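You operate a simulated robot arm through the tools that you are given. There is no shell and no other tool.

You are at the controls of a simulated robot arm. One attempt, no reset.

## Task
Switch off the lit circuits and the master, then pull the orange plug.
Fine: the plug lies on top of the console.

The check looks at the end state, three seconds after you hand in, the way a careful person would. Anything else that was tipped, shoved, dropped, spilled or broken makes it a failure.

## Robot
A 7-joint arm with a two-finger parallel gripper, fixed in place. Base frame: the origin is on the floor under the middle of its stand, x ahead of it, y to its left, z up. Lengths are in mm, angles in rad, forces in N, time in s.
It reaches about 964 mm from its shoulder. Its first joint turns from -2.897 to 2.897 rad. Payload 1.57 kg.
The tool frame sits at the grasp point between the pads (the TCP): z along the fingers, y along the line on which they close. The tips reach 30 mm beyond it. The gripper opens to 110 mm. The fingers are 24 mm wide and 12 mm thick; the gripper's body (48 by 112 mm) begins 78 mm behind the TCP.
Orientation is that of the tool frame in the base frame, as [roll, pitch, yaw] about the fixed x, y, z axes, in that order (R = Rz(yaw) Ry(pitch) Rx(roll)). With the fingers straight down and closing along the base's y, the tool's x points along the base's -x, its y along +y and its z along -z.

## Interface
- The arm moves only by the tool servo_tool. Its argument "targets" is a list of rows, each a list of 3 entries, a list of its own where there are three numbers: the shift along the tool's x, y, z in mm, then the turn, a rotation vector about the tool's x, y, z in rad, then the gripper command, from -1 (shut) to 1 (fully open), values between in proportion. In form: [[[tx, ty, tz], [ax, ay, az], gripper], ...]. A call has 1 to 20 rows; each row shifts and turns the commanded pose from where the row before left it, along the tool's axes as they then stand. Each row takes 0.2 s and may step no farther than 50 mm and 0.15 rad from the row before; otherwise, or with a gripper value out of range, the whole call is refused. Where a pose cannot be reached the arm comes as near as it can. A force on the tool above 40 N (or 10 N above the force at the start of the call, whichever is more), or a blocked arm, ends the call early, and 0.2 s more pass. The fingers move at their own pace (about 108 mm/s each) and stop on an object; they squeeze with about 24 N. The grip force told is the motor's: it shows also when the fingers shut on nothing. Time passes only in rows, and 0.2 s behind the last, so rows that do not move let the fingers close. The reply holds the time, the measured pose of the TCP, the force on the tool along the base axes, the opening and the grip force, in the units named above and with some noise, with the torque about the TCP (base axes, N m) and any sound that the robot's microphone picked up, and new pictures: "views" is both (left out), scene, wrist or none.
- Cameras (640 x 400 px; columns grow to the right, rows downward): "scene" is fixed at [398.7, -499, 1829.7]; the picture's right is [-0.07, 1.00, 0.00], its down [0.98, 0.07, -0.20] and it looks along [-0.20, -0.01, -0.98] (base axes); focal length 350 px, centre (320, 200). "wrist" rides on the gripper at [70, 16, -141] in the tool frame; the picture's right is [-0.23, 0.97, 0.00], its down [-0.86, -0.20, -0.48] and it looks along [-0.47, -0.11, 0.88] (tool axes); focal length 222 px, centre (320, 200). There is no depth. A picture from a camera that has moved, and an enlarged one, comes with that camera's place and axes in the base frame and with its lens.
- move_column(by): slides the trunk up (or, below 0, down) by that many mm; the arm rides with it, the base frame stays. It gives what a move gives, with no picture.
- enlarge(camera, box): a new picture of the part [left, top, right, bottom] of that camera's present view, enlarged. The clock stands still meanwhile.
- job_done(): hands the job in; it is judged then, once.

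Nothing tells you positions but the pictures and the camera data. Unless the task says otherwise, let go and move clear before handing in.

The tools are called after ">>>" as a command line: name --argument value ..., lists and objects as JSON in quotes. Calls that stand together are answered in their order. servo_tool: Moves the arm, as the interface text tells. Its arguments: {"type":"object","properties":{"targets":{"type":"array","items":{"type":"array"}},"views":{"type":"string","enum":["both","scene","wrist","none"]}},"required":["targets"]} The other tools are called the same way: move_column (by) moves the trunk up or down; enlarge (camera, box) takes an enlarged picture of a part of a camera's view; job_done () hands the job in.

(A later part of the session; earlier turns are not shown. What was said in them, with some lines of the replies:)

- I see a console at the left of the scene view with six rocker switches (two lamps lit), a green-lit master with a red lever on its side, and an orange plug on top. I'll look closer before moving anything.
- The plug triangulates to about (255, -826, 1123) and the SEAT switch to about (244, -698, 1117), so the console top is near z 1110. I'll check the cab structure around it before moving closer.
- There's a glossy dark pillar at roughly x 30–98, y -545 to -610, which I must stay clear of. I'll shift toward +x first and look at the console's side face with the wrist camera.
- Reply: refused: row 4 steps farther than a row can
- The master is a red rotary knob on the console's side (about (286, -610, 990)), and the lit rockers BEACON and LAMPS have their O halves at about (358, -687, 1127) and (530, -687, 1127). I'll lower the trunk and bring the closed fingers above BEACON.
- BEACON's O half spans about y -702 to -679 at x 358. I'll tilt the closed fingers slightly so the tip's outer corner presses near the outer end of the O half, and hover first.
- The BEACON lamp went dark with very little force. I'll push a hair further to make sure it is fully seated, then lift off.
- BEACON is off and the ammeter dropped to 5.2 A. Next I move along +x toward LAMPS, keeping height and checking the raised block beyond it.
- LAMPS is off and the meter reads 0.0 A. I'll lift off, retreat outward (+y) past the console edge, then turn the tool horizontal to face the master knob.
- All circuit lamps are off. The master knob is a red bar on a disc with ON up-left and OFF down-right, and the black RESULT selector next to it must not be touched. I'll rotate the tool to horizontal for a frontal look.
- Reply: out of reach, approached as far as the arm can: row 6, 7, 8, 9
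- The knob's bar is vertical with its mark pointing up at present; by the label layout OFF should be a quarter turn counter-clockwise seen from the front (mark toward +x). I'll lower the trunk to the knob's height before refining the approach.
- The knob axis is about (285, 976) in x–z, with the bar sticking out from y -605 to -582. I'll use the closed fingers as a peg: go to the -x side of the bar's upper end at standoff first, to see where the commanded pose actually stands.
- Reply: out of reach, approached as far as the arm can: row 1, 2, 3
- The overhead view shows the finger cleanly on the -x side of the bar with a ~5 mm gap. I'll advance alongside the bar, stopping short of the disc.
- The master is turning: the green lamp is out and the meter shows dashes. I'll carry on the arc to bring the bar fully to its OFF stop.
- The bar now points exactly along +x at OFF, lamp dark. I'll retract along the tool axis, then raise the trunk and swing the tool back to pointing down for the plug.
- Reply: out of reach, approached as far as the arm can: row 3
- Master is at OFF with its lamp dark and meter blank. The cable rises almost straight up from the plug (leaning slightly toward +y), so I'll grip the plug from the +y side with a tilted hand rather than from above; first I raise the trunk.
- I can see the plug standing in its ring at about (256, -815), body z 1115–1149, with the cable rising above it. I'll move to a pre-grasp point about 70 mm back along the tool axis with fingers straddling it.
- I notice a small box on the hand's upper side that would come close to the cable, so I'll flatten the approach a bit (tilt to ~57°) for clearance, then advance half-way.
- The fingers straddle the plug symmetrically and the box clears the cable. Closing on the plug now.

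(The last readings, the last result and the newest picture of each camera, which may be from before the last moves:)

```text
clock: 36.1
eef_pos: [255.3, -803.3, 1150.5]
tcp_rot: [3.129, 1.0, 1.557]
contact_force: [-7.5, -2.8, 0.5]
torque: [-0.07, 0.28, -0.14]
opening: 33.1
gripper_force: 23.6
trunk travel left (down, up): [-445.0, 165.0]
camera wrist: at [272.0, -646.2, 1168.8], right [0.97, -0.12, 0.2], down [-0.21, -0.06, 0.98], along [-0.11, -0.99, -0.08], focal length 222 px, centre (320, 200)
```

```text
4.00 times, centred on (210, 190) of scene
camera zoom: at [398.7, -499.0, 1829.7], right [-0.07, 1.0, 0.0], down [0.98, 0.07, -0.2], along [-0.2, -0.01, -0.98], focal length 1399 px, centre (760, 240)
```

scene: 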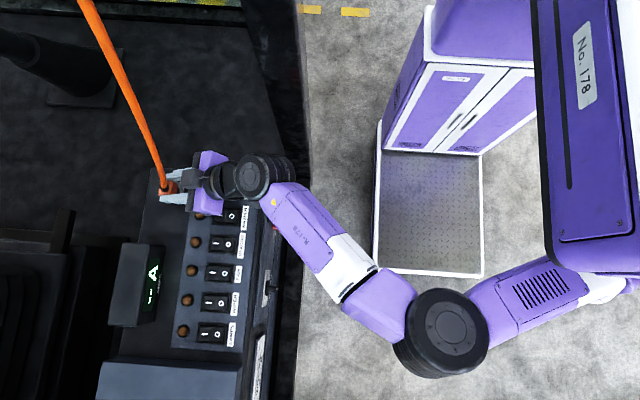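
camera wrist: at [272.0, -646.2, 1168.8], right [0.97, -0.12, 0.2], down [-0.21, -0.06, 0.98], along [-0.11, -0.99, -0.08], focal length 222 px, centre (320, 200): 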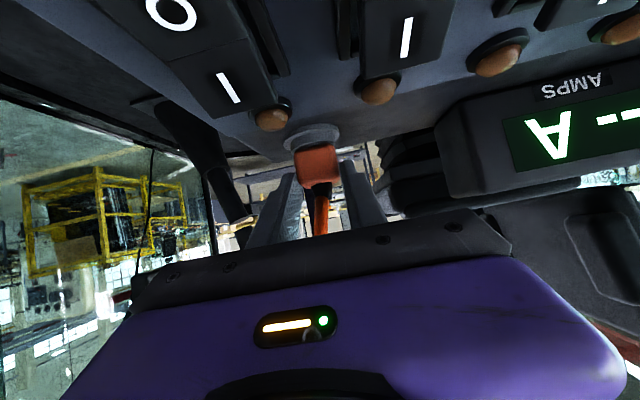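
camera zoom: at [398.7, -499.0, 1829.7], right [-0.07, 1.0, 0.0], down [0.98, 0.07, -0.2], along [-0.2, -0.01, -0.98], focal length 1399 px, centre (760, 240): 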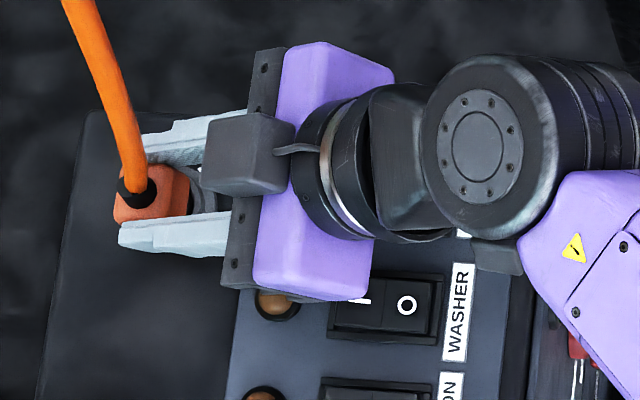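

Gripped at 33 mm. Now a slow straight-up pull, watching the force.

>>> servo_tool --targets '[[[-2.5, -0.8, -1.6], [0, 0, 0], -1], [[-2.5, 0, -1.6], [0, 0, 0], -1], [[-2.5, 0, -1.6], [0, 0, 0], -1], [[-2.5, 0, -1.6], [0, 0, 0], -1]]' --views "both"

>>> enlarge --camera "wrist" --box '[200, 60, 440, 210]'

```text
clock: 37.1
eef_pos: [258.0, -803.4, 1162.0]
tcp_rot: [3.124, 1.0, 1.561]
contact_force: [0.0, 0.7, 0.5]
torque: [-0.01, 0.01, 0.05]
opening: 33.1
gripper_force: 24.0
trunk travel left (down, up): [-445.0, 165.0]
camera wrist: at [274.2, -646.8, 1180.1], right [0.97, -0.12, 0.2], down [-0.21, -0.06, 0.98], along [-0.1, -0.99, -0.08], focal length 222 px, centre (320, 200)
```

scene: 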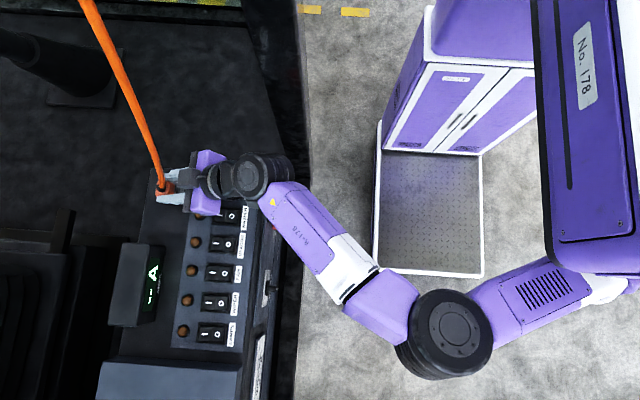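
wrist: 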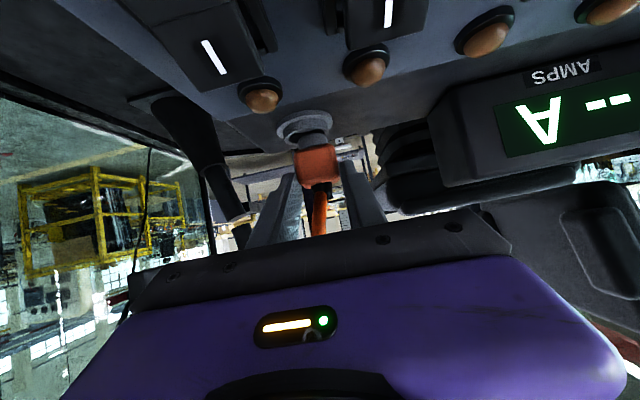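

```text
2.67 times, centred on (320, 135) of wrist
camera zoom: at [274.2, -646.8, 1180.1], right [0.97, -0.12, 0.2], down [-0.21, -0.06, 0.98], along [-0.1, -0.99, -0.08], focal length 592 px, centre (320, 373)
```

zoom: 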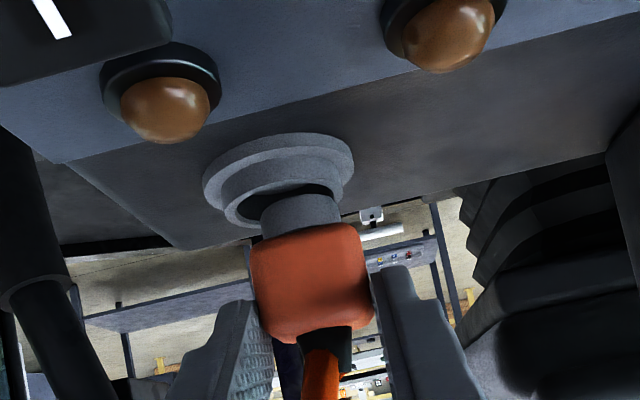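

The plug is sliding out freely. I'll lift it further, clear of the socket.

>>> servo_tool --targets '[[[-8.4, 0, -5.4], [0, 0, 0], -1], [[-8.4, 0, -5.4], [0, 0, 0], -1], [[-8.4, 0, -5.4], [0, 0, 0], -1], [[-8.4, 0, -5.4], [0, 0, 0], -1], [[0, 0, 0], [0, 0, 0], -1]]' --views "both"

>>> enlarge --camera "wrist" --box '[200, 40, 440, 190]'

>>> enlarge --camera "scene" --box '[110, 120, 270, 220]'

```text
clock: 38.3
eef_pos: [256.5, -803.7, 1200.8]
tcp_rot: [3.127, 1.0, 1.561]
contact_force: [-0.8, 0.2, -0.8]
torque: [0.02, -0.01, 0.0]
opening: 32.8
gripper_force: 23.9
trunk travel left (down, up): [-445.0, 165.0]
camera wrist: at [272.3, -646.8, 1219.7], right [0.97, -0.12, 0.2], down [-0.21, -0.06, 0.98], along [-0.11, -0.99, -0.08], focal length 222 px, centre (320, 200)
```

scene: 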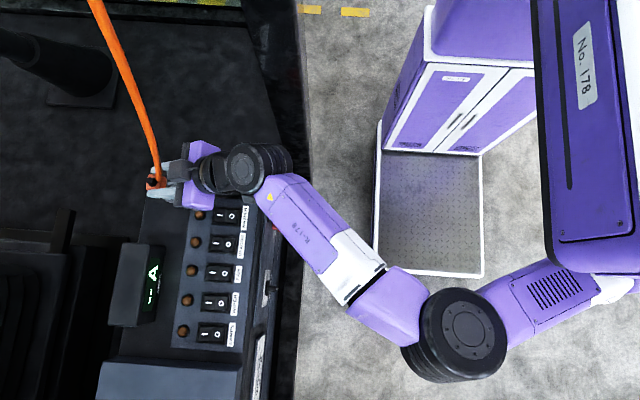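
wrist: 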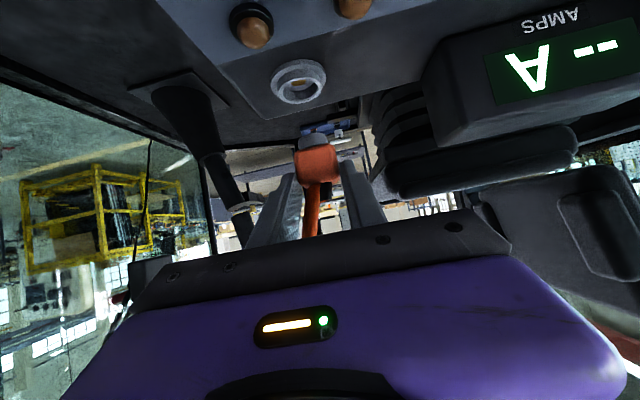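

```text
2.67 times, centred on (320, 115) of wrist
camera zoom: at [272.3, -646.8, 1219.7], right [0.97, -0.12, 0.2], down [-0.21, -0.06, 0.98], along [-0.11, -0.99, -0.08], focal length 592 px, centre (320, 427)
```

zoom: 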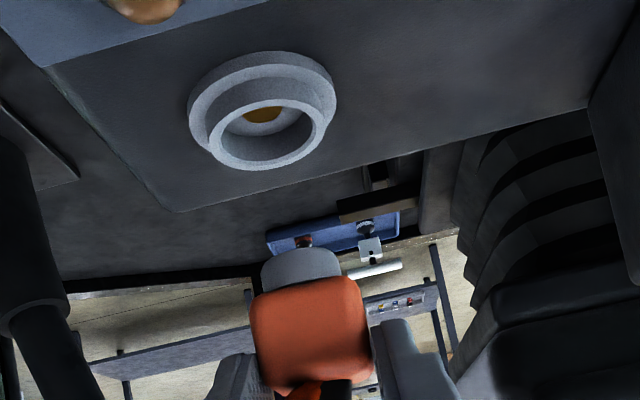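

```text
4.00 times, centred on (190, 170) of scene
camera zoom: at [398.7, -499.0, 1829.7], right [-0.07, 1.0, 0.0], down [0.98, 0.07, -0.2], along [-0.2, -0.01, -0.98], focal length 1399 px, centre (840, 320)
```

zoom: 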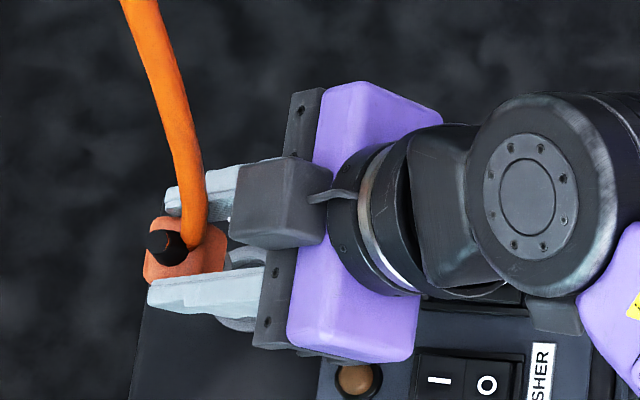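

The plug is fully out and the socket is empty. I'll carry it to the free patch of console top between the socket and the display (about x 307, y -816) and check clearance before lowering.

>>> servo_tool --targets '[[[-1, 25, 1.5], [0, 0, 0], -1], [[0, 25, 0], [0, 0, 0], -1], [[0, 0, 0], [0, 0, 0], -1]]' --views "both"

>>> enlarge --camera "wrist" --box '[200, 40, 440, 190]'

>>> enlarge --camera "scene" --box '[100, 140, 260, 240]'

```text
clock: 39.1
eef_pos: [306.0, -803.6, 1200.5]
tcp_rot: [3.127, 0.999, 1.561]
contact_force: [-0.6, -0.4, -0.7]
torque: [-0.01, 0.03, 0.04]
opening: 33.5
gripper_force: 23.4
trunk travel left (down, up): [-445.0, 165.0]
camera wrist: at [322.1, -647.2, 1219.2], right [0.97, -0.12, 0.2], down [-0.21, -0.06, 0.98], along [-0.11, -0.99, -0.08], focal length 222 px, centre (320, 200)
```

scene: 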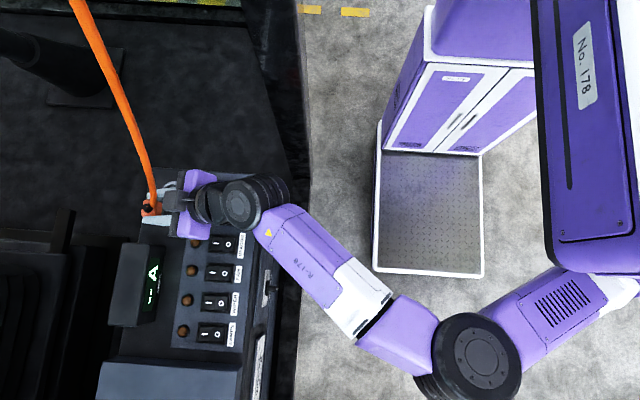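
wrist: 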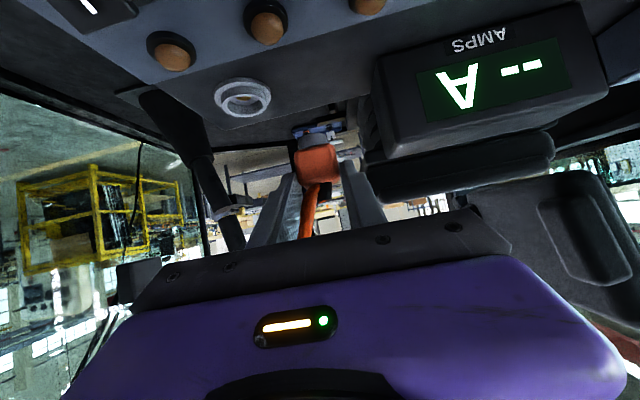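

```text
2.67 times, centred on (320, 115) of wrist
camera zoom: at [322.1, -647.2, 1219.2], right [0.97, -0.12, 0.2], down [-0.21, -0.06, 0.98], along [-0.11, -0.99, -0.08], focal length 592 px, centre (320, 427)
```

zoom: 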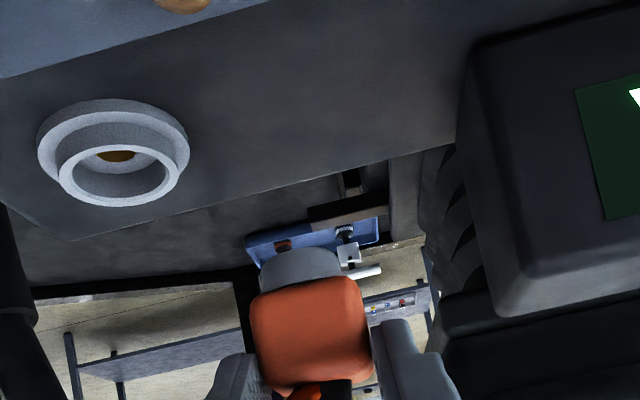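

```text
4.00 times, centred on (180, 190) of scene
camera zoom: at [398.7, -499.0, 1829.7], right [-0.07, 1.0, 0.0], down [0.98, 0.07, -0.2], along [-0.2, -0.01, -0.98], focal length 1399 px, centre (880, 240)
```

zoom: 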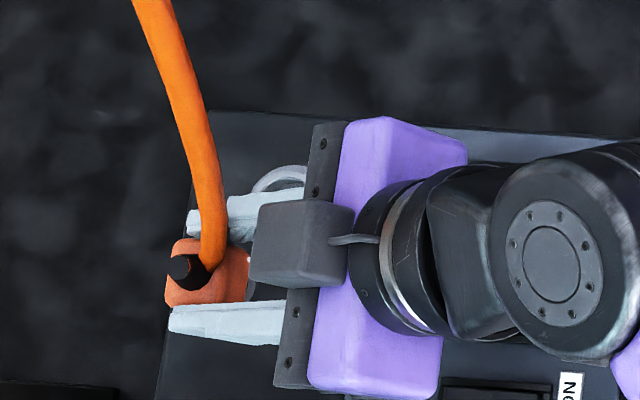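

>>> servo_tool --targets '[[[14.7, -2, 9.5], [0, 0, 0], -1], [[14.7, -2, 9.5], [0, 0, 0], -1], [[0, 0, 0], [0, 0, 0], -1]]' --views "both"

>>> enlarge --camera "wrist" --box '[200, 40, 440, 190]'

```text
clock: 39.9
eef_pos: [301.9, -804.6, 1165.2]
tcp_rot: [3.128, 0.999, 1.562]
contact_force: [0.2, 1.4, -0.3]
torque: [0.02, -0.01, -0.02]
opening: 33.2
gripper_force: 23.6
trunk travel left (down, up): [-445.0, 165.0]
camera wrist: at [318.0, -648.1, 1183.8], right [0.97, -0.12, 0.2], down [-0.21, -0.06, 0.98], along [-0.11, -0.99, -0.08], focal length 222 px, centre (320, 200)
```

scene: 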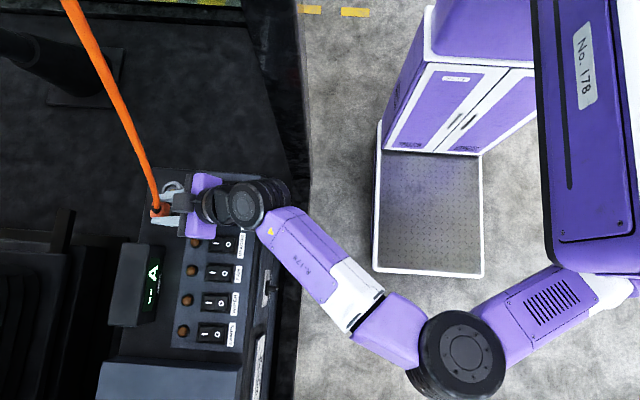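
wrist: 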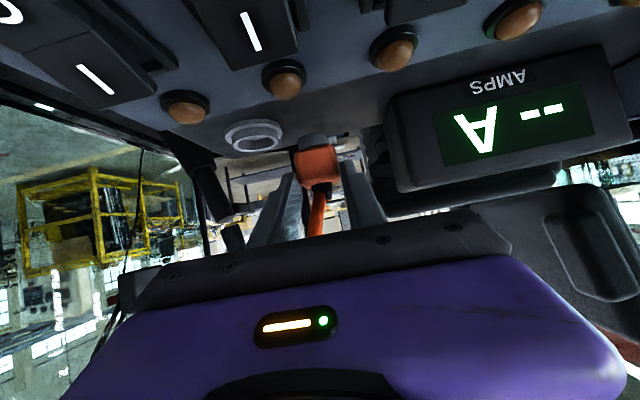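

```text
2.67 times, centred on (320, 115) of wrist
camera zoom: at [318.0, -648.1, 1183.8], right [0.97, -0.12, 0.2], down [-0.21, -0.06, 0.98], along [-0.11, -0.99, -0.08], focal length 592 px, centre (320, 427)
```

zoom: 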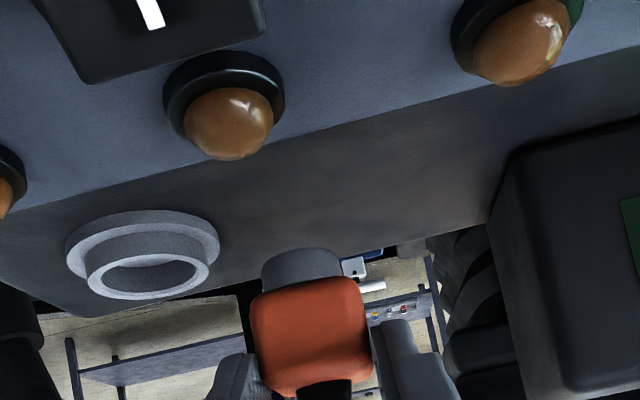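

>>> servo_tool --targets '[[[2.5, 0, 1.6], [0, 0, 0], -1], [[2.5, 0, 1.6], [0, 0, 0], -1], [[0, 0, 0], [0, 0, 0], -1]]' --views "wrist"

>>> enlarge --camera "wrist" --box '[200, 40, 440, 190]'

```text
clock: 40.7
eef_pos: [303.5, -804.9, 1159.4]
tcp_rot: [3.127, 1.0, 1.559]
contact_force: [0.9, 0.1, -0.7]
torque: [-0.01, 0.04, 0.02]
opening: 33.0
gripper_force: 23.9
trunk travel left (down, up): [-445.0, 165.0]
camera wrist: at [318.9, -648.0, 1178.9], right [0.97, -0.12, 0.2], down [-0.21, -0.06, 0.98], along [-0.11, -0.99, -0.08], focal length 222 px, centre (320, 200)
```

wrist: 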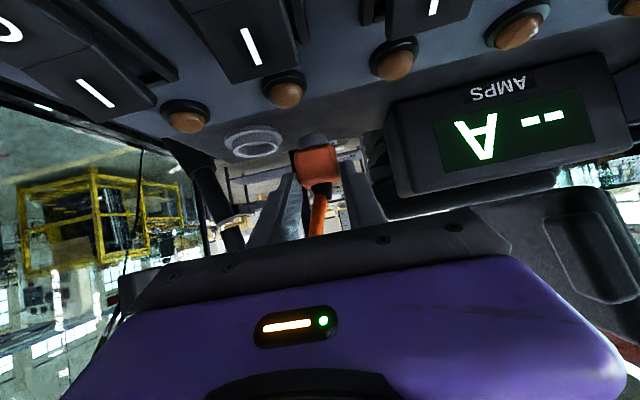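

```text
2.67 times, centred on (320, 115) of wrist
camera zoom: at [318.9, -648.0, 1178.9], right [0.97, -0.12, 0.2], down [-0.21, -0.06, 0.98], along [-0.11, -0.99, -0.08], focal length 592 px, centre (320, 427)
```

zoom: 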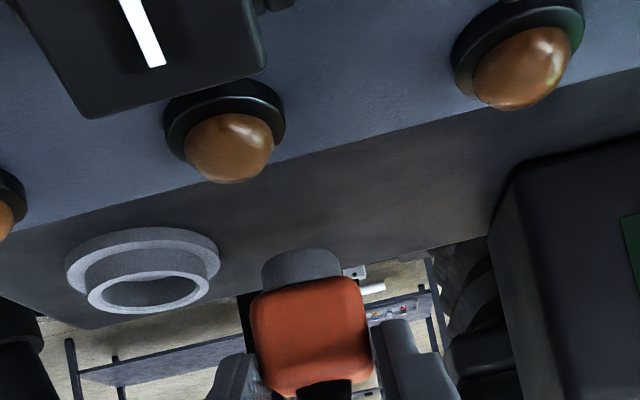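

>>> servo_tool --targets '[[[1.7, 0, 1.1], [0, 0, 0], -1], [[1.7, 0, 1.1], [0, 0, 0], -1], [[0, 0, 0], [0, 0, 0], -1]]' --views "wrist"

>>> enlarge --camera "wrist" --box '[200, 40, 440, 190]'

```text
clock: 41.5
eef_pos: [303.2, -804.9, 1156.8]
tcp_rot: [3.128, 1.001, 1.561]
contact_force: [0.6, 0.6, 0.1]
torque: [0.02, 0.03, 0.02]
opening: 33.0
gripper_force: 23.6
trunk travel left (down, up): [-445.0, 165.0]
camera wrist: at [319.1, -648.2, 1174.6], right [0.97, -0.12, 0.2], down [-0.21, -0.06, 0.98], along [-0.11, -0.99, -0.08], focal length 222 px, centre (320, 200)
```

wrist: 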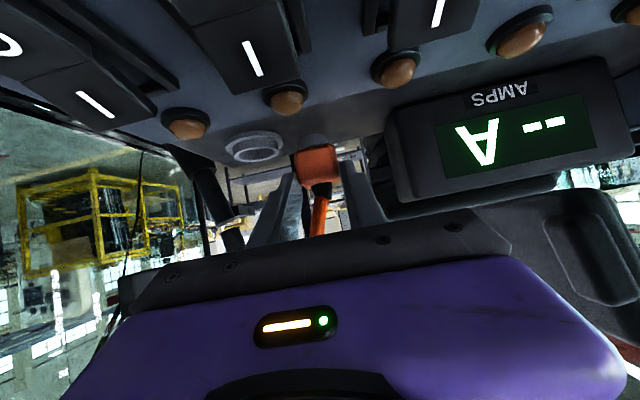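

```text
2.67 times, centred on (320, 115) of wrist
camera zoom: at [319.1, -648.2, 1174.6], right [0.97, -0.12, 0.2], down [-0.21, -0.06, 0.98], along [-0.11, -0.99, -0.08], focal length 592 px, centre (320, 427)
```

zoom: 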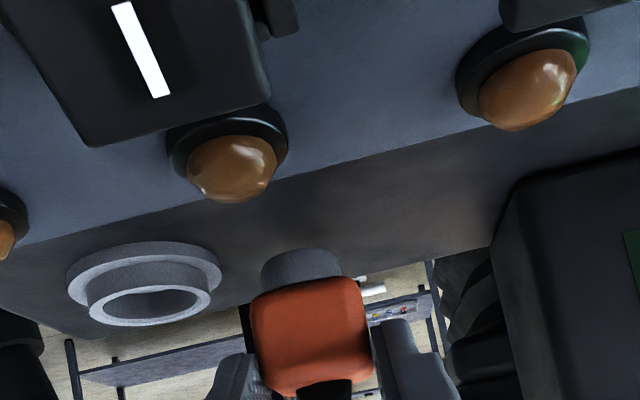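

>>> servo_tool --targets '[[[1.7, 0, 1.1], [0, 0, 0], -1], [[1.7, 0, 1.1], [0, 0, 0], -1], [[0, 0, 0], [0, 0, 0], -1]]' --views "wrist"

>>> enlarge --camera "wrist" --box '[200, 40, 440, 190]'

```text
clock: 42.3
eef_pos: [303.6, -805.3, 1153.1]
tcp_rot: [3.128, 1.0, 1.559]
contact_force: [-0.1, -0.4, -0.2]
torque: [0.02, -0.02, 0.04]
opening: 33.0
gripper_force: 24.1
trunk travel left (down, up): [-445.0, 165.0]
camera wrist: at [319.4, -648.2, 1170.6], right [0.97, -0.12, 0.2], down [-0.21, -0.06, 0.98], along [-0.11, -0.99, -0.08], focal length 222 px, centre (320, 200)
```

wrist: 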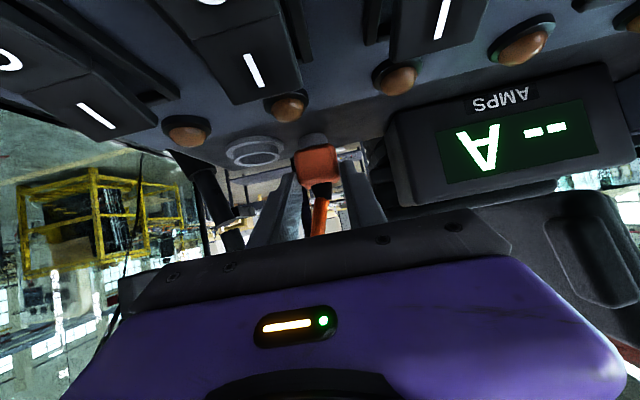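

```text
2.67 times, centred on (320, 115) of wrist
camera zoom: at [319.4, -648.2, 1170.6], right [0.97, -0.12, 0.2], down [-0.21, -0.06, 0.98], along [-0.11, -0.99, -0.08], focal length 592 px, centre (320, 427)
```

zoom: 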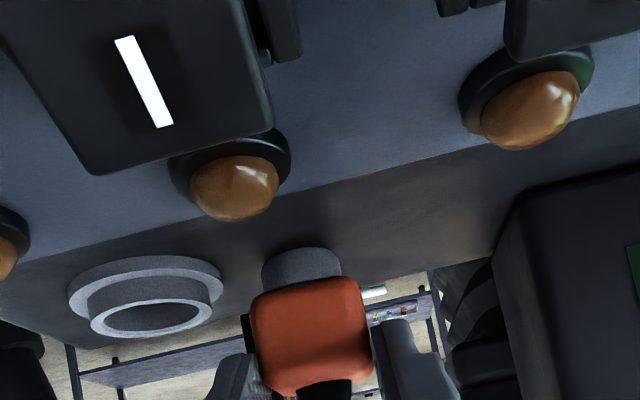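

>>> servo_tool --targets '[[[1.7, 0, 1.1], [0, 0, 0], -1], [[0, 0, 0], [0, 0, 0], -1]]' --views "none"

>>> servo_tool --targets '[[[1.7, 0, 1.1], [0, 0, 0], -1], [[0, 0, 0], [0, 0, 0], -1]]' --views "wrist"

>>> enlarge --camera "wrist" --box '[200, 40, 440, 190]'

```text
clock: 42.9
eef_pos: [303.4, -804.4, 1150.6]
tcp_rot: [3.128, 0.999, 1.56]
contact_force: [-0.8, 0.6, -1.0]
torque: [0.0, -0.04, 0.01]
opening: 33.3
gripper_force: 23.9
trunk travel left (down, up): [-445.0, 165.0]
```

```text
clock: 43.5
eef_pos: [302.8, -806.2, 1147.4]
tcp_rot: [3.126, 1.0, 1.561]
contact_force: [-0.4, -0.2, 1.0]
torque: [-0.01, -0.02, 0.0]
opening: 33.0
gripper_force: 24.1
trunk travel left (down, up): [-445.0, 165.0]
camera wrist: at [319.4, -648.5, 1167.1], right [0.97, -0.12, 0.2], down [-0.21, -0.06, 0.98], along [-0.11, -0.99, -0.08], focal length 222 px, centre (320, 200)
```

wrist: 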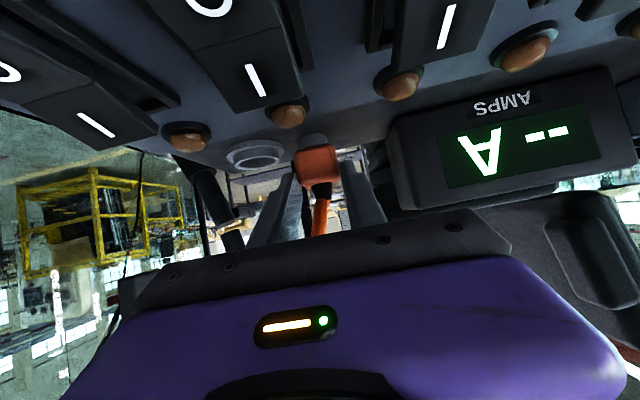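

```text
2.67 times, centred on (320, 115) of wrist
camera zoom: at [319.4, -648.5, 1167.1], right [0.97, -0.12, 0.2], down [-0.21, -0.06, 0.98], along [-0.11, -0.99, -0.08], focal length 592 px, centre (320, 427)
```

zoom: 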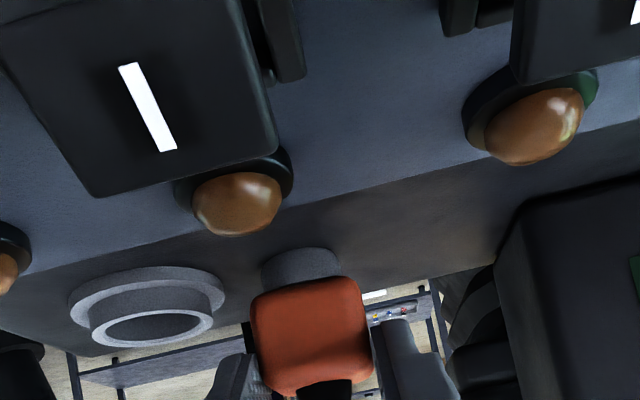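

>>> servo_tool --targets '[[[1.7, 0, 1.1], [0, 0, 0], -1], [[0, 0, 0], [0, 0, 0], -1]]' --views "none"

>>> enlarge --camera "scene" --box '[100, 140, 260, 240]'

>>> enlarge --camera "wrist" --box '[260, 100, 380, 175]'

```text
clock: 44.1
eef_pos: [302.5, -805.4, 1149.1]
tcp_rot: [3.129, 1.001, 1.561]
contact_force: [0.8, 0.8, 11.3]
torque: [-0.15, 0.0, 0.04]
opening: 33.0
gripper_force: 24.3
trunk travel left (down, up): [-445.0, 165.0]
```

```text
4.00 times, centred on (180, 190) of scene
camera zoom: at [398.7, -499.0, 1829.7], right [-0.07, 1.0, 0.0], down [0.98, 0.07, -0.2], along [-0.2, -0.01, -0.98], focal length 1399 px, centre (880, 240)
```

zoom: 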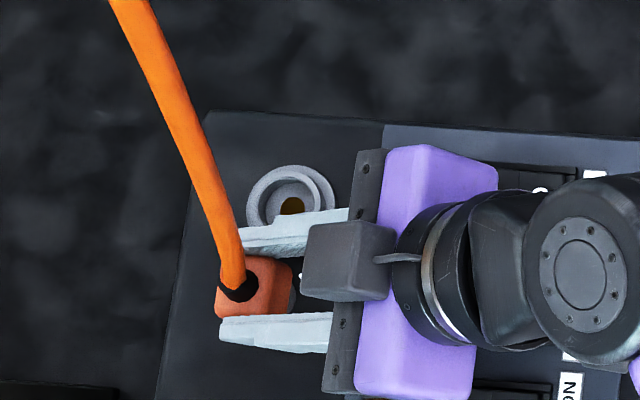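

```text
5.33 times, centred on (320, 138) of wrist
camera zoom: at [319.4, -648.6, 1166.5], right [0.97, -0.12, 0.2], down [-0.21, -0.06, 0.98], along [-0.11, -0.99, -0.08], focal length 1185 px, centre (320, 533)
```

zoom: 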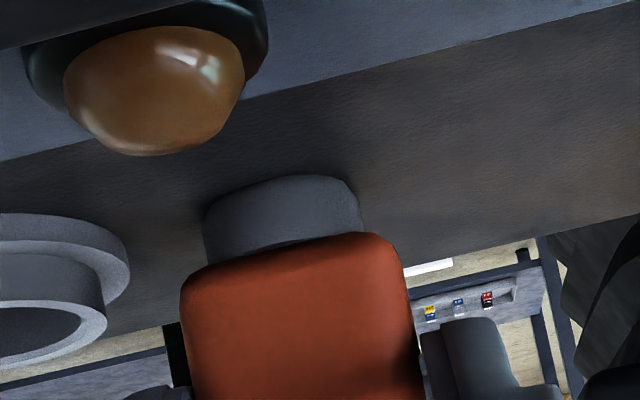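

Contact: 11 N upward, so the plug's nose is resting on the console. I'll ease off slightly and open the fingers a little to let it stand, then look.

>>> servo_tool --targets '[[[-0.6, 0, -0.4], [0, 0, 0], -1], [[0, 0, 0], [0, 0, 0], -0.35], [[0, 0, 0], [0, 0, 0], -0.25], [[0, 0, 0], [0, 0, 0], -0.15], [[0, 0, 0], [0, 0, 0], -0.15]]' --views "both"

>>> enlarge --camera "wrist" --box '[200, 70, 440, 220]'

>>> enlarge --camera "scene" --box '[100, 140, 260, 240]'

```text
clock: 45.3
eef_pos: [303.6, -805.0, 1149.1]
tcp_rot: [3.127, 1.0, 1.56]
contact_force: [0.3, 0.3, 0.6]
torque: [0.03, 0.01, 0.01]
opening: 46.8
gripper_force: 0.1
trunk travel left (down, up): [-445.0, 165.0]
camera wrist: at [319.4, -648.5, 1165.7], right [0.97, -0.12, 0.2], down [-0.21, -0.06, 0.98], along [-0.11, -0.99, -0.08], focal length 222 px, centre (320, 200)
```

scene: 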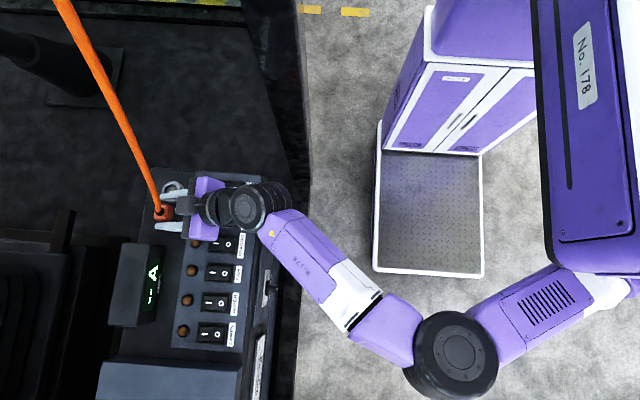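
wrist: 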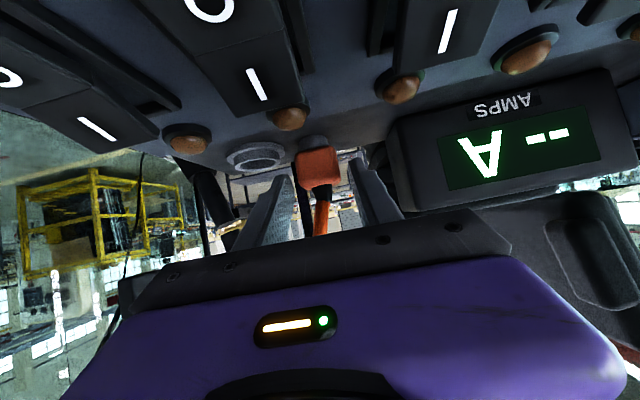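

```text
2.67 times, centred on (320, 145) of wrist
camera zoom: at [319.4, -648.5, 1165.7], right [0.97, -0.12, 0.2], down [-0.21, -0.06, 0.98], along [-0.11, -0.99, -0.08], focal length 592 px, centre (320, 347)
```

zoom: 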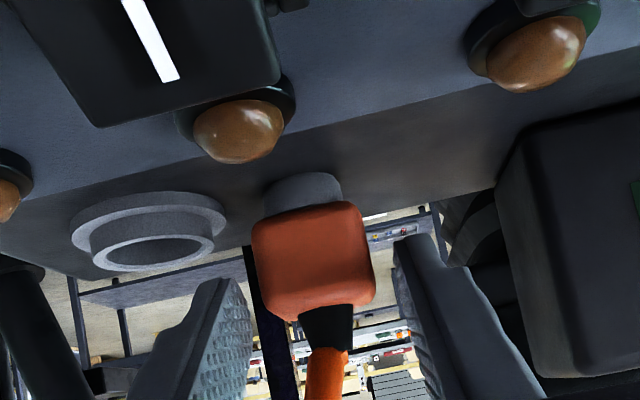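

```text
4.00 times, centred on (180, 190) of scene
camera zoom: at [398.7, -499.0, 1829.7], right [-0.07, 1.0, 0.0], down [0.98, 0.07, -0.2], along [-0.2, -0.01, -0.98], focal length 1399 px, centre (880, 240)
```

zoom: 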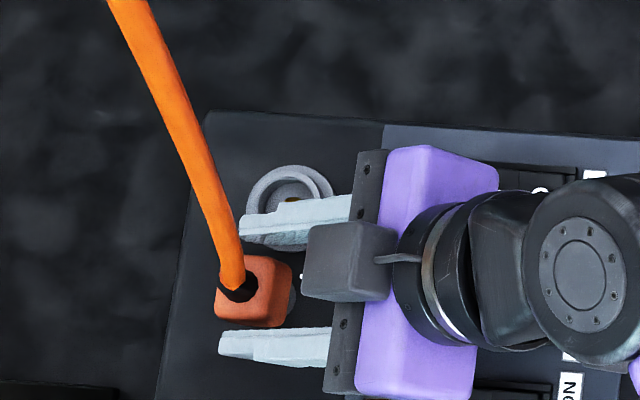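

The plug stands on its own on the console top. Opening a touch more and backing straight out along the tool axis.

>>> servo_tool --targets '[[[0, 0, 0], [0, 0, 0], 0.0], [[0, 0, -5], [0, 0, 0], 0.0], [[0, 0, -12], [0, 0, 0], 0.0], [[0, 0, -20], [0, 0, 0], 0.0], [[0, 0, -25], [0, 0, 0], 0.0], [[0, 0, 0], [0, 0, 0], 0.0]]' --views "both"

>>> enlarge --camera "wrist" --box '[200, 70, 440, 220]'

>>> enlarge --camera "scene" --box '[100, 140, 260, 240]'

```text
clock: 46.7
eef_pos: [302.1, -751.0, 1180.2]
tcp_rot: [3.127, 1.0, 1.562]
contact_force: [1.0, 1.0, 0.5]
torque: [0.02, 0.02, 0.01]
opening: 54.8
gripper_force: 0.1
trunk travel left (down, up): [-445.0, 165.0]
camera wrist: at [318.3, -595.5, 1198.4], right [0.97, -0.12, 0.2], down [-0.21, -0.06, 0.98], along [-0.11, -0.99, -0.08], focal length 222 px, centre (320, 200)
```

scene: 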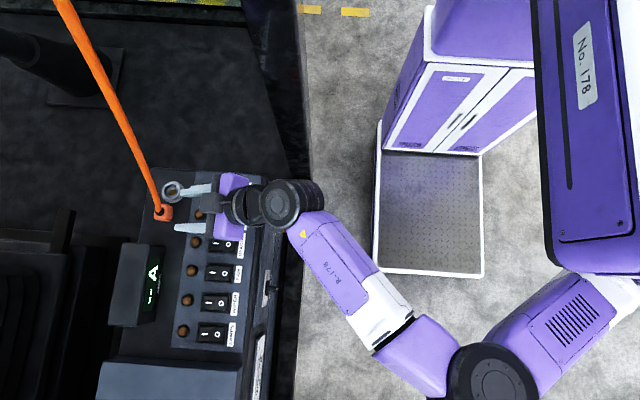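
wrist: 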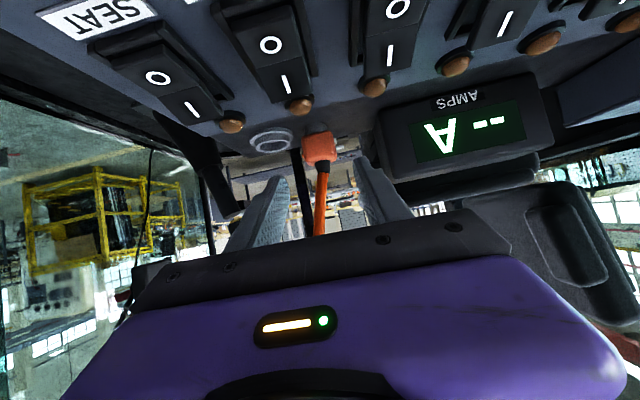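

```text
2.67 times, centred on (320, 145) of wrist
camera zoom: at [318.3, -595.5, 1198.4], right [0.97, -0.12, 0.2], down [-0.21, -0.06, 0.98], along [-0.11, -0.99, -0.08], focal length 592 px, centre (320, 347)
```

zoom: 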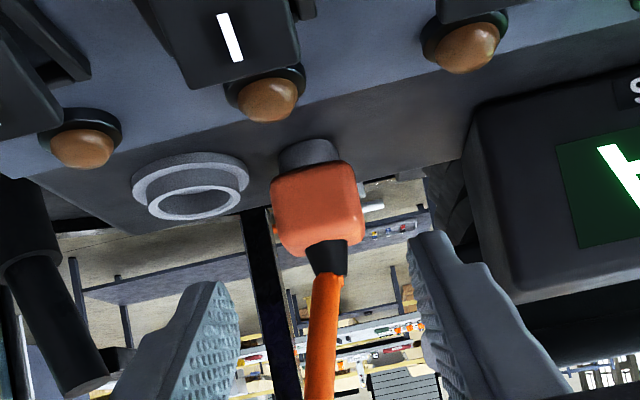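

```text
4.00 times, centred on (180, 190) of scene
camera zoom: at [398.7, -499.0, 1829.7], right [-0.07, 1.0, 0.0], down [0.98, 0.07, -0.2], along [-0.2, -0.01, -0.98], focal length 1399 px, centre (880, 240)
```

zoom: 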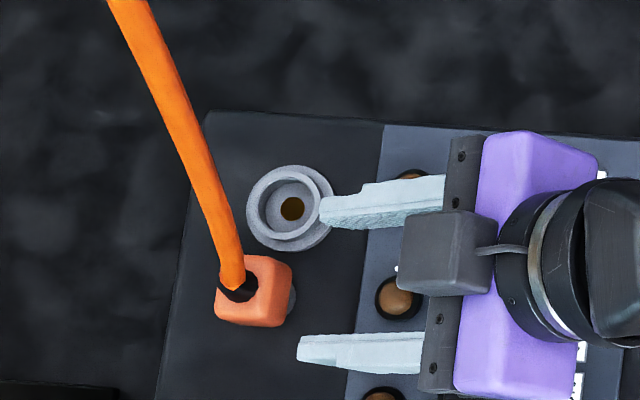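

>>> servo_tool --targets '[[[0, 0, -40], [0, 0, 0], 0.0], [[0, 0, -40], [0, 0, 0], 0.0], [[0, 0, -40], [0, 0, 0], 0.0], [[0, 0, -40], [0, 0, 0], 0.0], [[21.6, 0, -33.6], [0, 0, 0], 0.0], [[21.6, 0, -33.6], [0, 0, 0], 0.0], [[0, 0, 0], [0, 0, 0], 0.0]]' --views "both"

>>> enlarge --camera "scene" --box '[100, 140, 260, 240]'

>>> enlarge --camera "scene" --box '[100, 160, 340, 400]'

>>> enlarge --camera "wrist" --box '[200, 70, 440, 220]'

```text
clock: 48.3
eef_pos: [301.7, -538.5, 1267.6]
tcp_rot: [3.133, 1.0, 1.567]
contact_force: [0.6, 0.1, 0.2]
torque: [-0.01, 0.01, 0.03]
opening: 55.0
gripper_force: 0.0
trunk travel left (down, up): [-445.0, 165.0]
camera wrist: at [318.0, -381.5, 1285.8], right [0.97, -0.12, 0.19], down [-0.2, -0.06, 0.98], along [-0.11, -0.99, -0.09], focal length 222 px, centre (320, 200)
```

scene: 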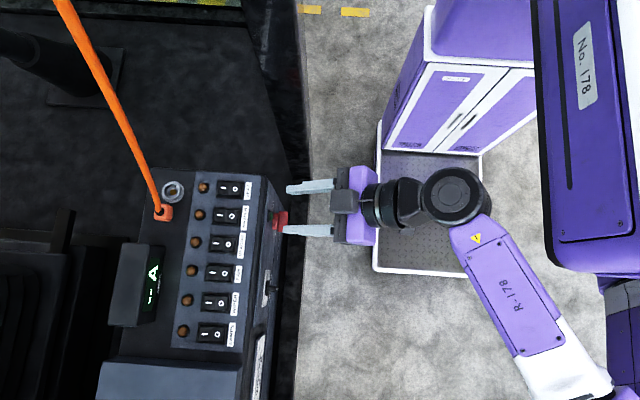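
wrist: 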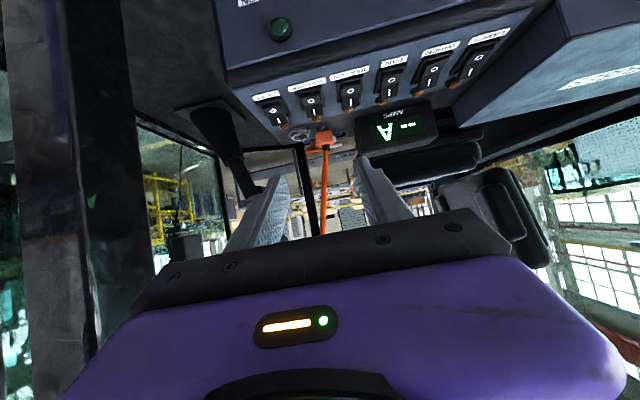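

```text
4.00 times, centred on (180, 190) of scene
camera zoom: at [398.7, -499.0, 1829.7], right [-0.07, 1.0, 0.0], down [0.98, 0.07, -0.2], along [-0.2, -0.01, -0.98], focal length 1399 px, centre (880, 240)
```

zoom: 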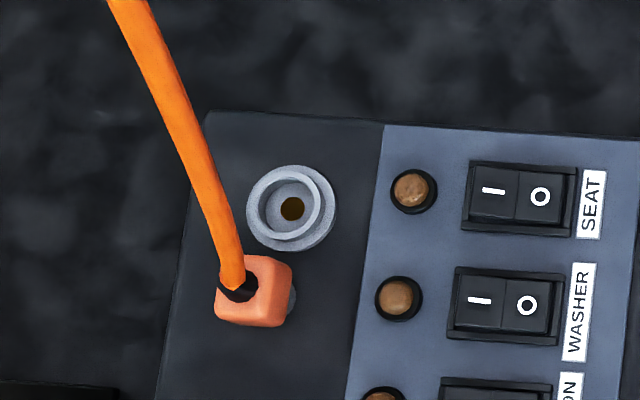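

```text
1.67 times, centred on (220, 280) of scene
camera zoom: at [398.7, -499.0, 1829.7], right [-0.07, 1.0, 0.0], down [0.98, 0.07, -0.2], along [-0.2, -0.01, -0.98], focal length 583 px, centre (487, 67)
```

zoom: 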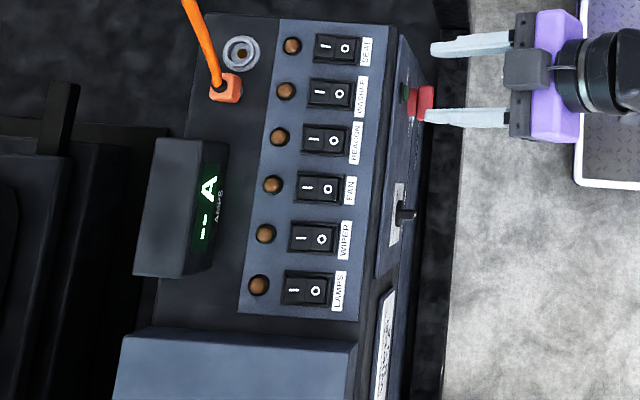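

```text
2.67 times, centred on (320, 145) of wrist
camera zoom: at [318.0, -381.5, 1285.8], right [0.97, -0.12, 0.19], down [-0.2, -0.06, 0.98], along [-0.11, -0.99, -0.09], focal length 592 px, centre (320, 347)
```

zoom: 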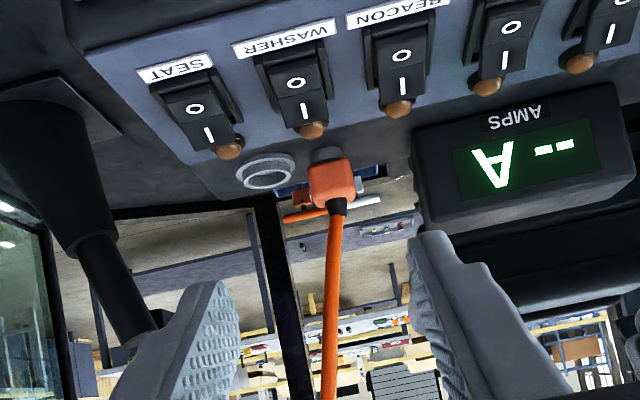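

>>> enlarge --camera "scene" --box '[170, 170, 270, 260]'

>>> enlarge --camera "scene" --box '[170, 255, 270, 345]'

>>> enlarge --camera "scene" --box '[250, 195, 330, 305]'

>>> enlarge --camera "wrist" --box '[240, 30, 400, 130]'

>>> enlarge --camera "wrist" --box '[360, 20, 520, 120]'

```text
4.44 times, centred on (220, 215) of scene
camera zoom: at [398.7, -499.0, 1829.7], right [-0.07, 1.0, 0.0], down [0.98, 0.07, -0.2], along [-0.2, -0.01, -0.98], focal length 1555 px, centre (764, 133)
```

zoom: 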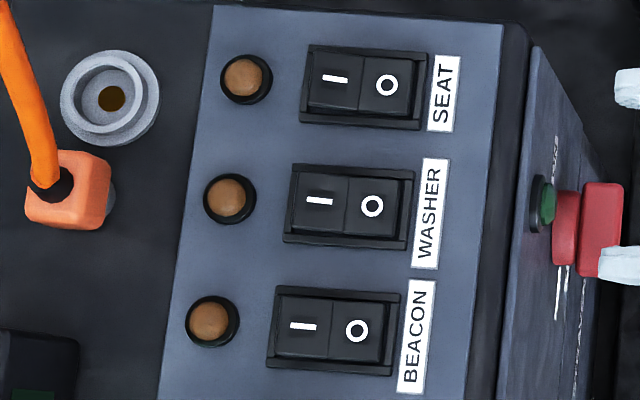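

```text
4.44 times, centred on (220, 300) of scene
camera zoom: at [398.7, -499.0, 1829.7], right [-0.07, 1.0, 0.0], down [0.98, 0.07, -0.2], along [-0.2, -0.01, -0.98], focal length 1555 px, centre (764, -244)
```

zoom: 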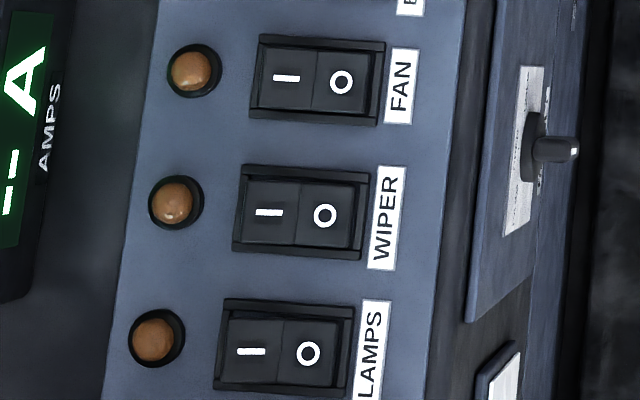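

```text
3.64 times, centred on (290, 250) of scene
camera zoom: at [398.7, -499.0, 1829.7], right [-0.07, 1.0, 0.0], down [0.98, 0.07, -0.2], along [-0.2, -0.01, -0.98], focal length 1272 px, centre (429, 18)
```

zoom: 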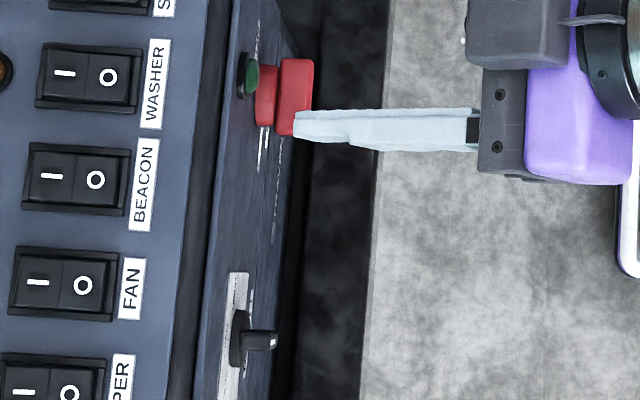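

```text
4.00 times, centred on (320, 80) of wrist
camera zoom: at [318.0, -381.5, 1285.8], right [0.97, -0.12, 0.19], down [-0.2, -0.06, 0.98], along [-0.11, -0.99, -0.09], focal length 888 px, centre (320, 680)
```

zoom: 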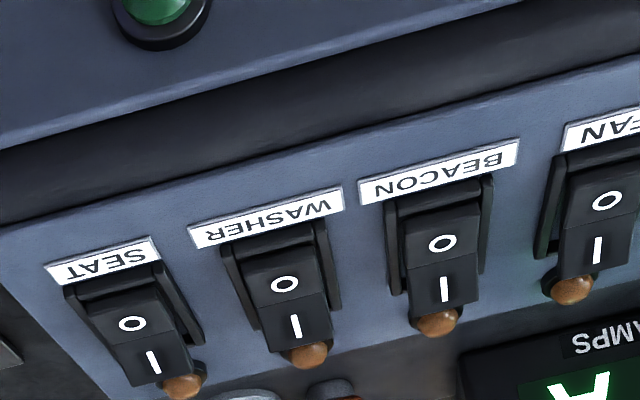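

```text
4.00 times, centred on (440, 70) of wrist
camera zoom: at [318.0, -381.5, 1285.8], right [0.97, -0.12, 0.19], down [-0.2, -0.06, 0.98], along [-0.11, -0.99, -0.09], focal length 888 px, centre (-160, 720)
```

zoom: 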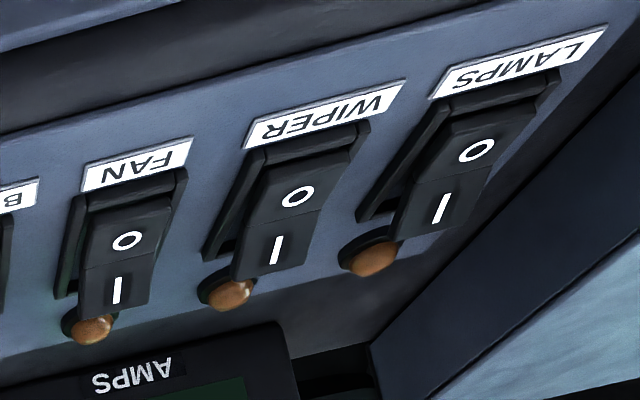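

All six rockers show O pressed, the master is at OFF, and the plug stands undisturbed on the console next to the empty socket. I'll move the arm a bit further clear and check once more before handing in.

>>> servo_tool --targets '[[[-10, 0, -25], [0, 0, 0], 0.0], [[-10, 0, -25], [0, 0, 0], 0.0], [[0, 0, 0], [0, 0, 0], 0.0], [[0, 0, 0], [0, 0, 0], 0.0], [[0, 0, 0], [0, 0, 0], 0.0]]' --views "both"

>>> enlarge --camera "scene" --box '[100, 140, 300, 265]'

```text
clock: 49.7
eef_pos: [334.3, -516.4, 1263.8]
tcp_rot: [-3.12, 0.902, 1.664]
contact_force: [-0.5, 0.1, -0.4]
torque: [0.03, 0.03, 0.02]
opening: 54.7
gripper_force: 0.0
trunk travel left (down, up): [-445.0, 165.0]
stopped in row 5: the arm was blocked; the commanded pose is now the measured one
camera wrist: at [338.4, -361.5, 1296.7], right [0.98, -0.07, 0.17], down [-0.17, -0.17, 0.97], along [-0.04, -0.98, -0.18], focal length 222 px, centre (320, 200)
```

scene: 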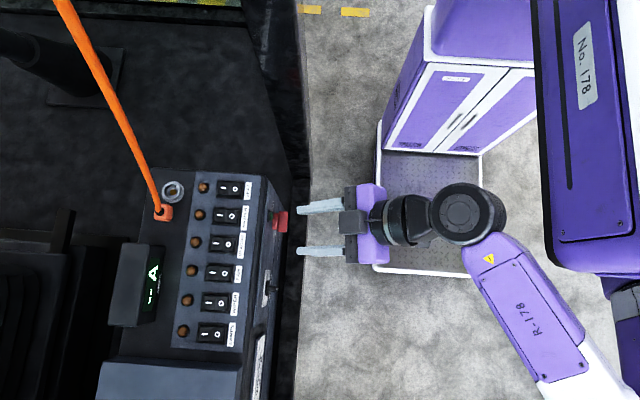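
wrist: 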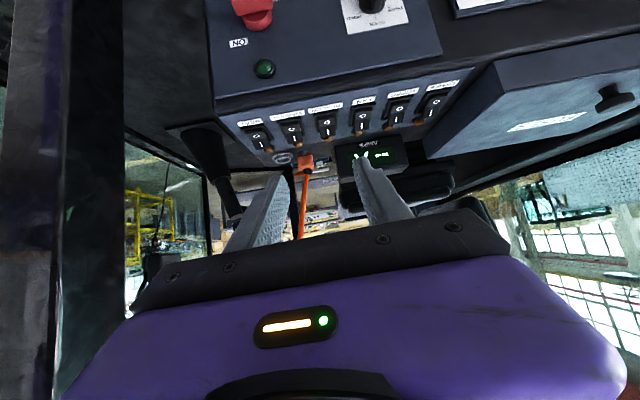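

```text
3.20 times, centred on (200, 202) of scene
camera zoom: at [398.7, -499.0, 1829.7], right [-0.07, 1.0, 0.0], down [0.98, 0.07, -0.2], along [-0.2, -0.01, -0.98], focal length 1120 px, centre (704, 192)
```

zoom: 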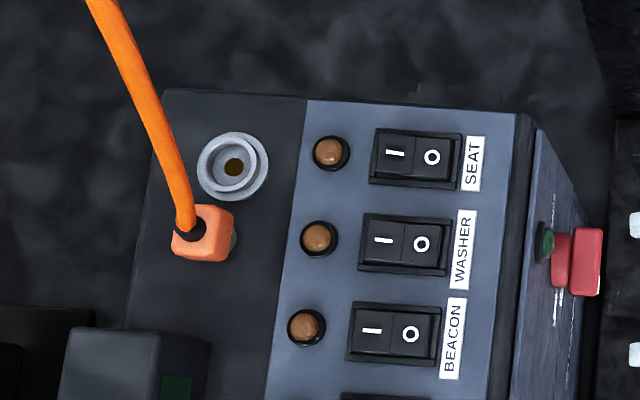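

Everything is in its final state: both circuits and the master are off, and the plug is out and resting on the console. The arm is clear, stopped only by its own folding limit, with no contact force. Handing in.

>>> job_done

```text
The job is handed in.
```

I switched off both lit circuits and the master, then pulled the orange plug. The job is handed in, and I haven't seen the verdict.

- **Circuits:** I pressed BEACON and LAMPS to O. Their lamps went dark and the meter dropped from 6.4 A to 0.0 A. All six rockers now show O.
- **Master:** I turned the red knob a quarter turn to OFF. Its green lamp is out and the meter shows dashes.
- **Plug:** It is out of the socket and standing upright on the console top, between the socket and the display. It stayed put for over four seconds after I let go.
- **Everything else:** I did not touch the black RESULT selector or the pillar.

My last move to back the arm further away stopped early with an "arm was blocked" message, probably because the arm was folded close to its own base. There was no contact force, and the gripper is open and clear of the console.
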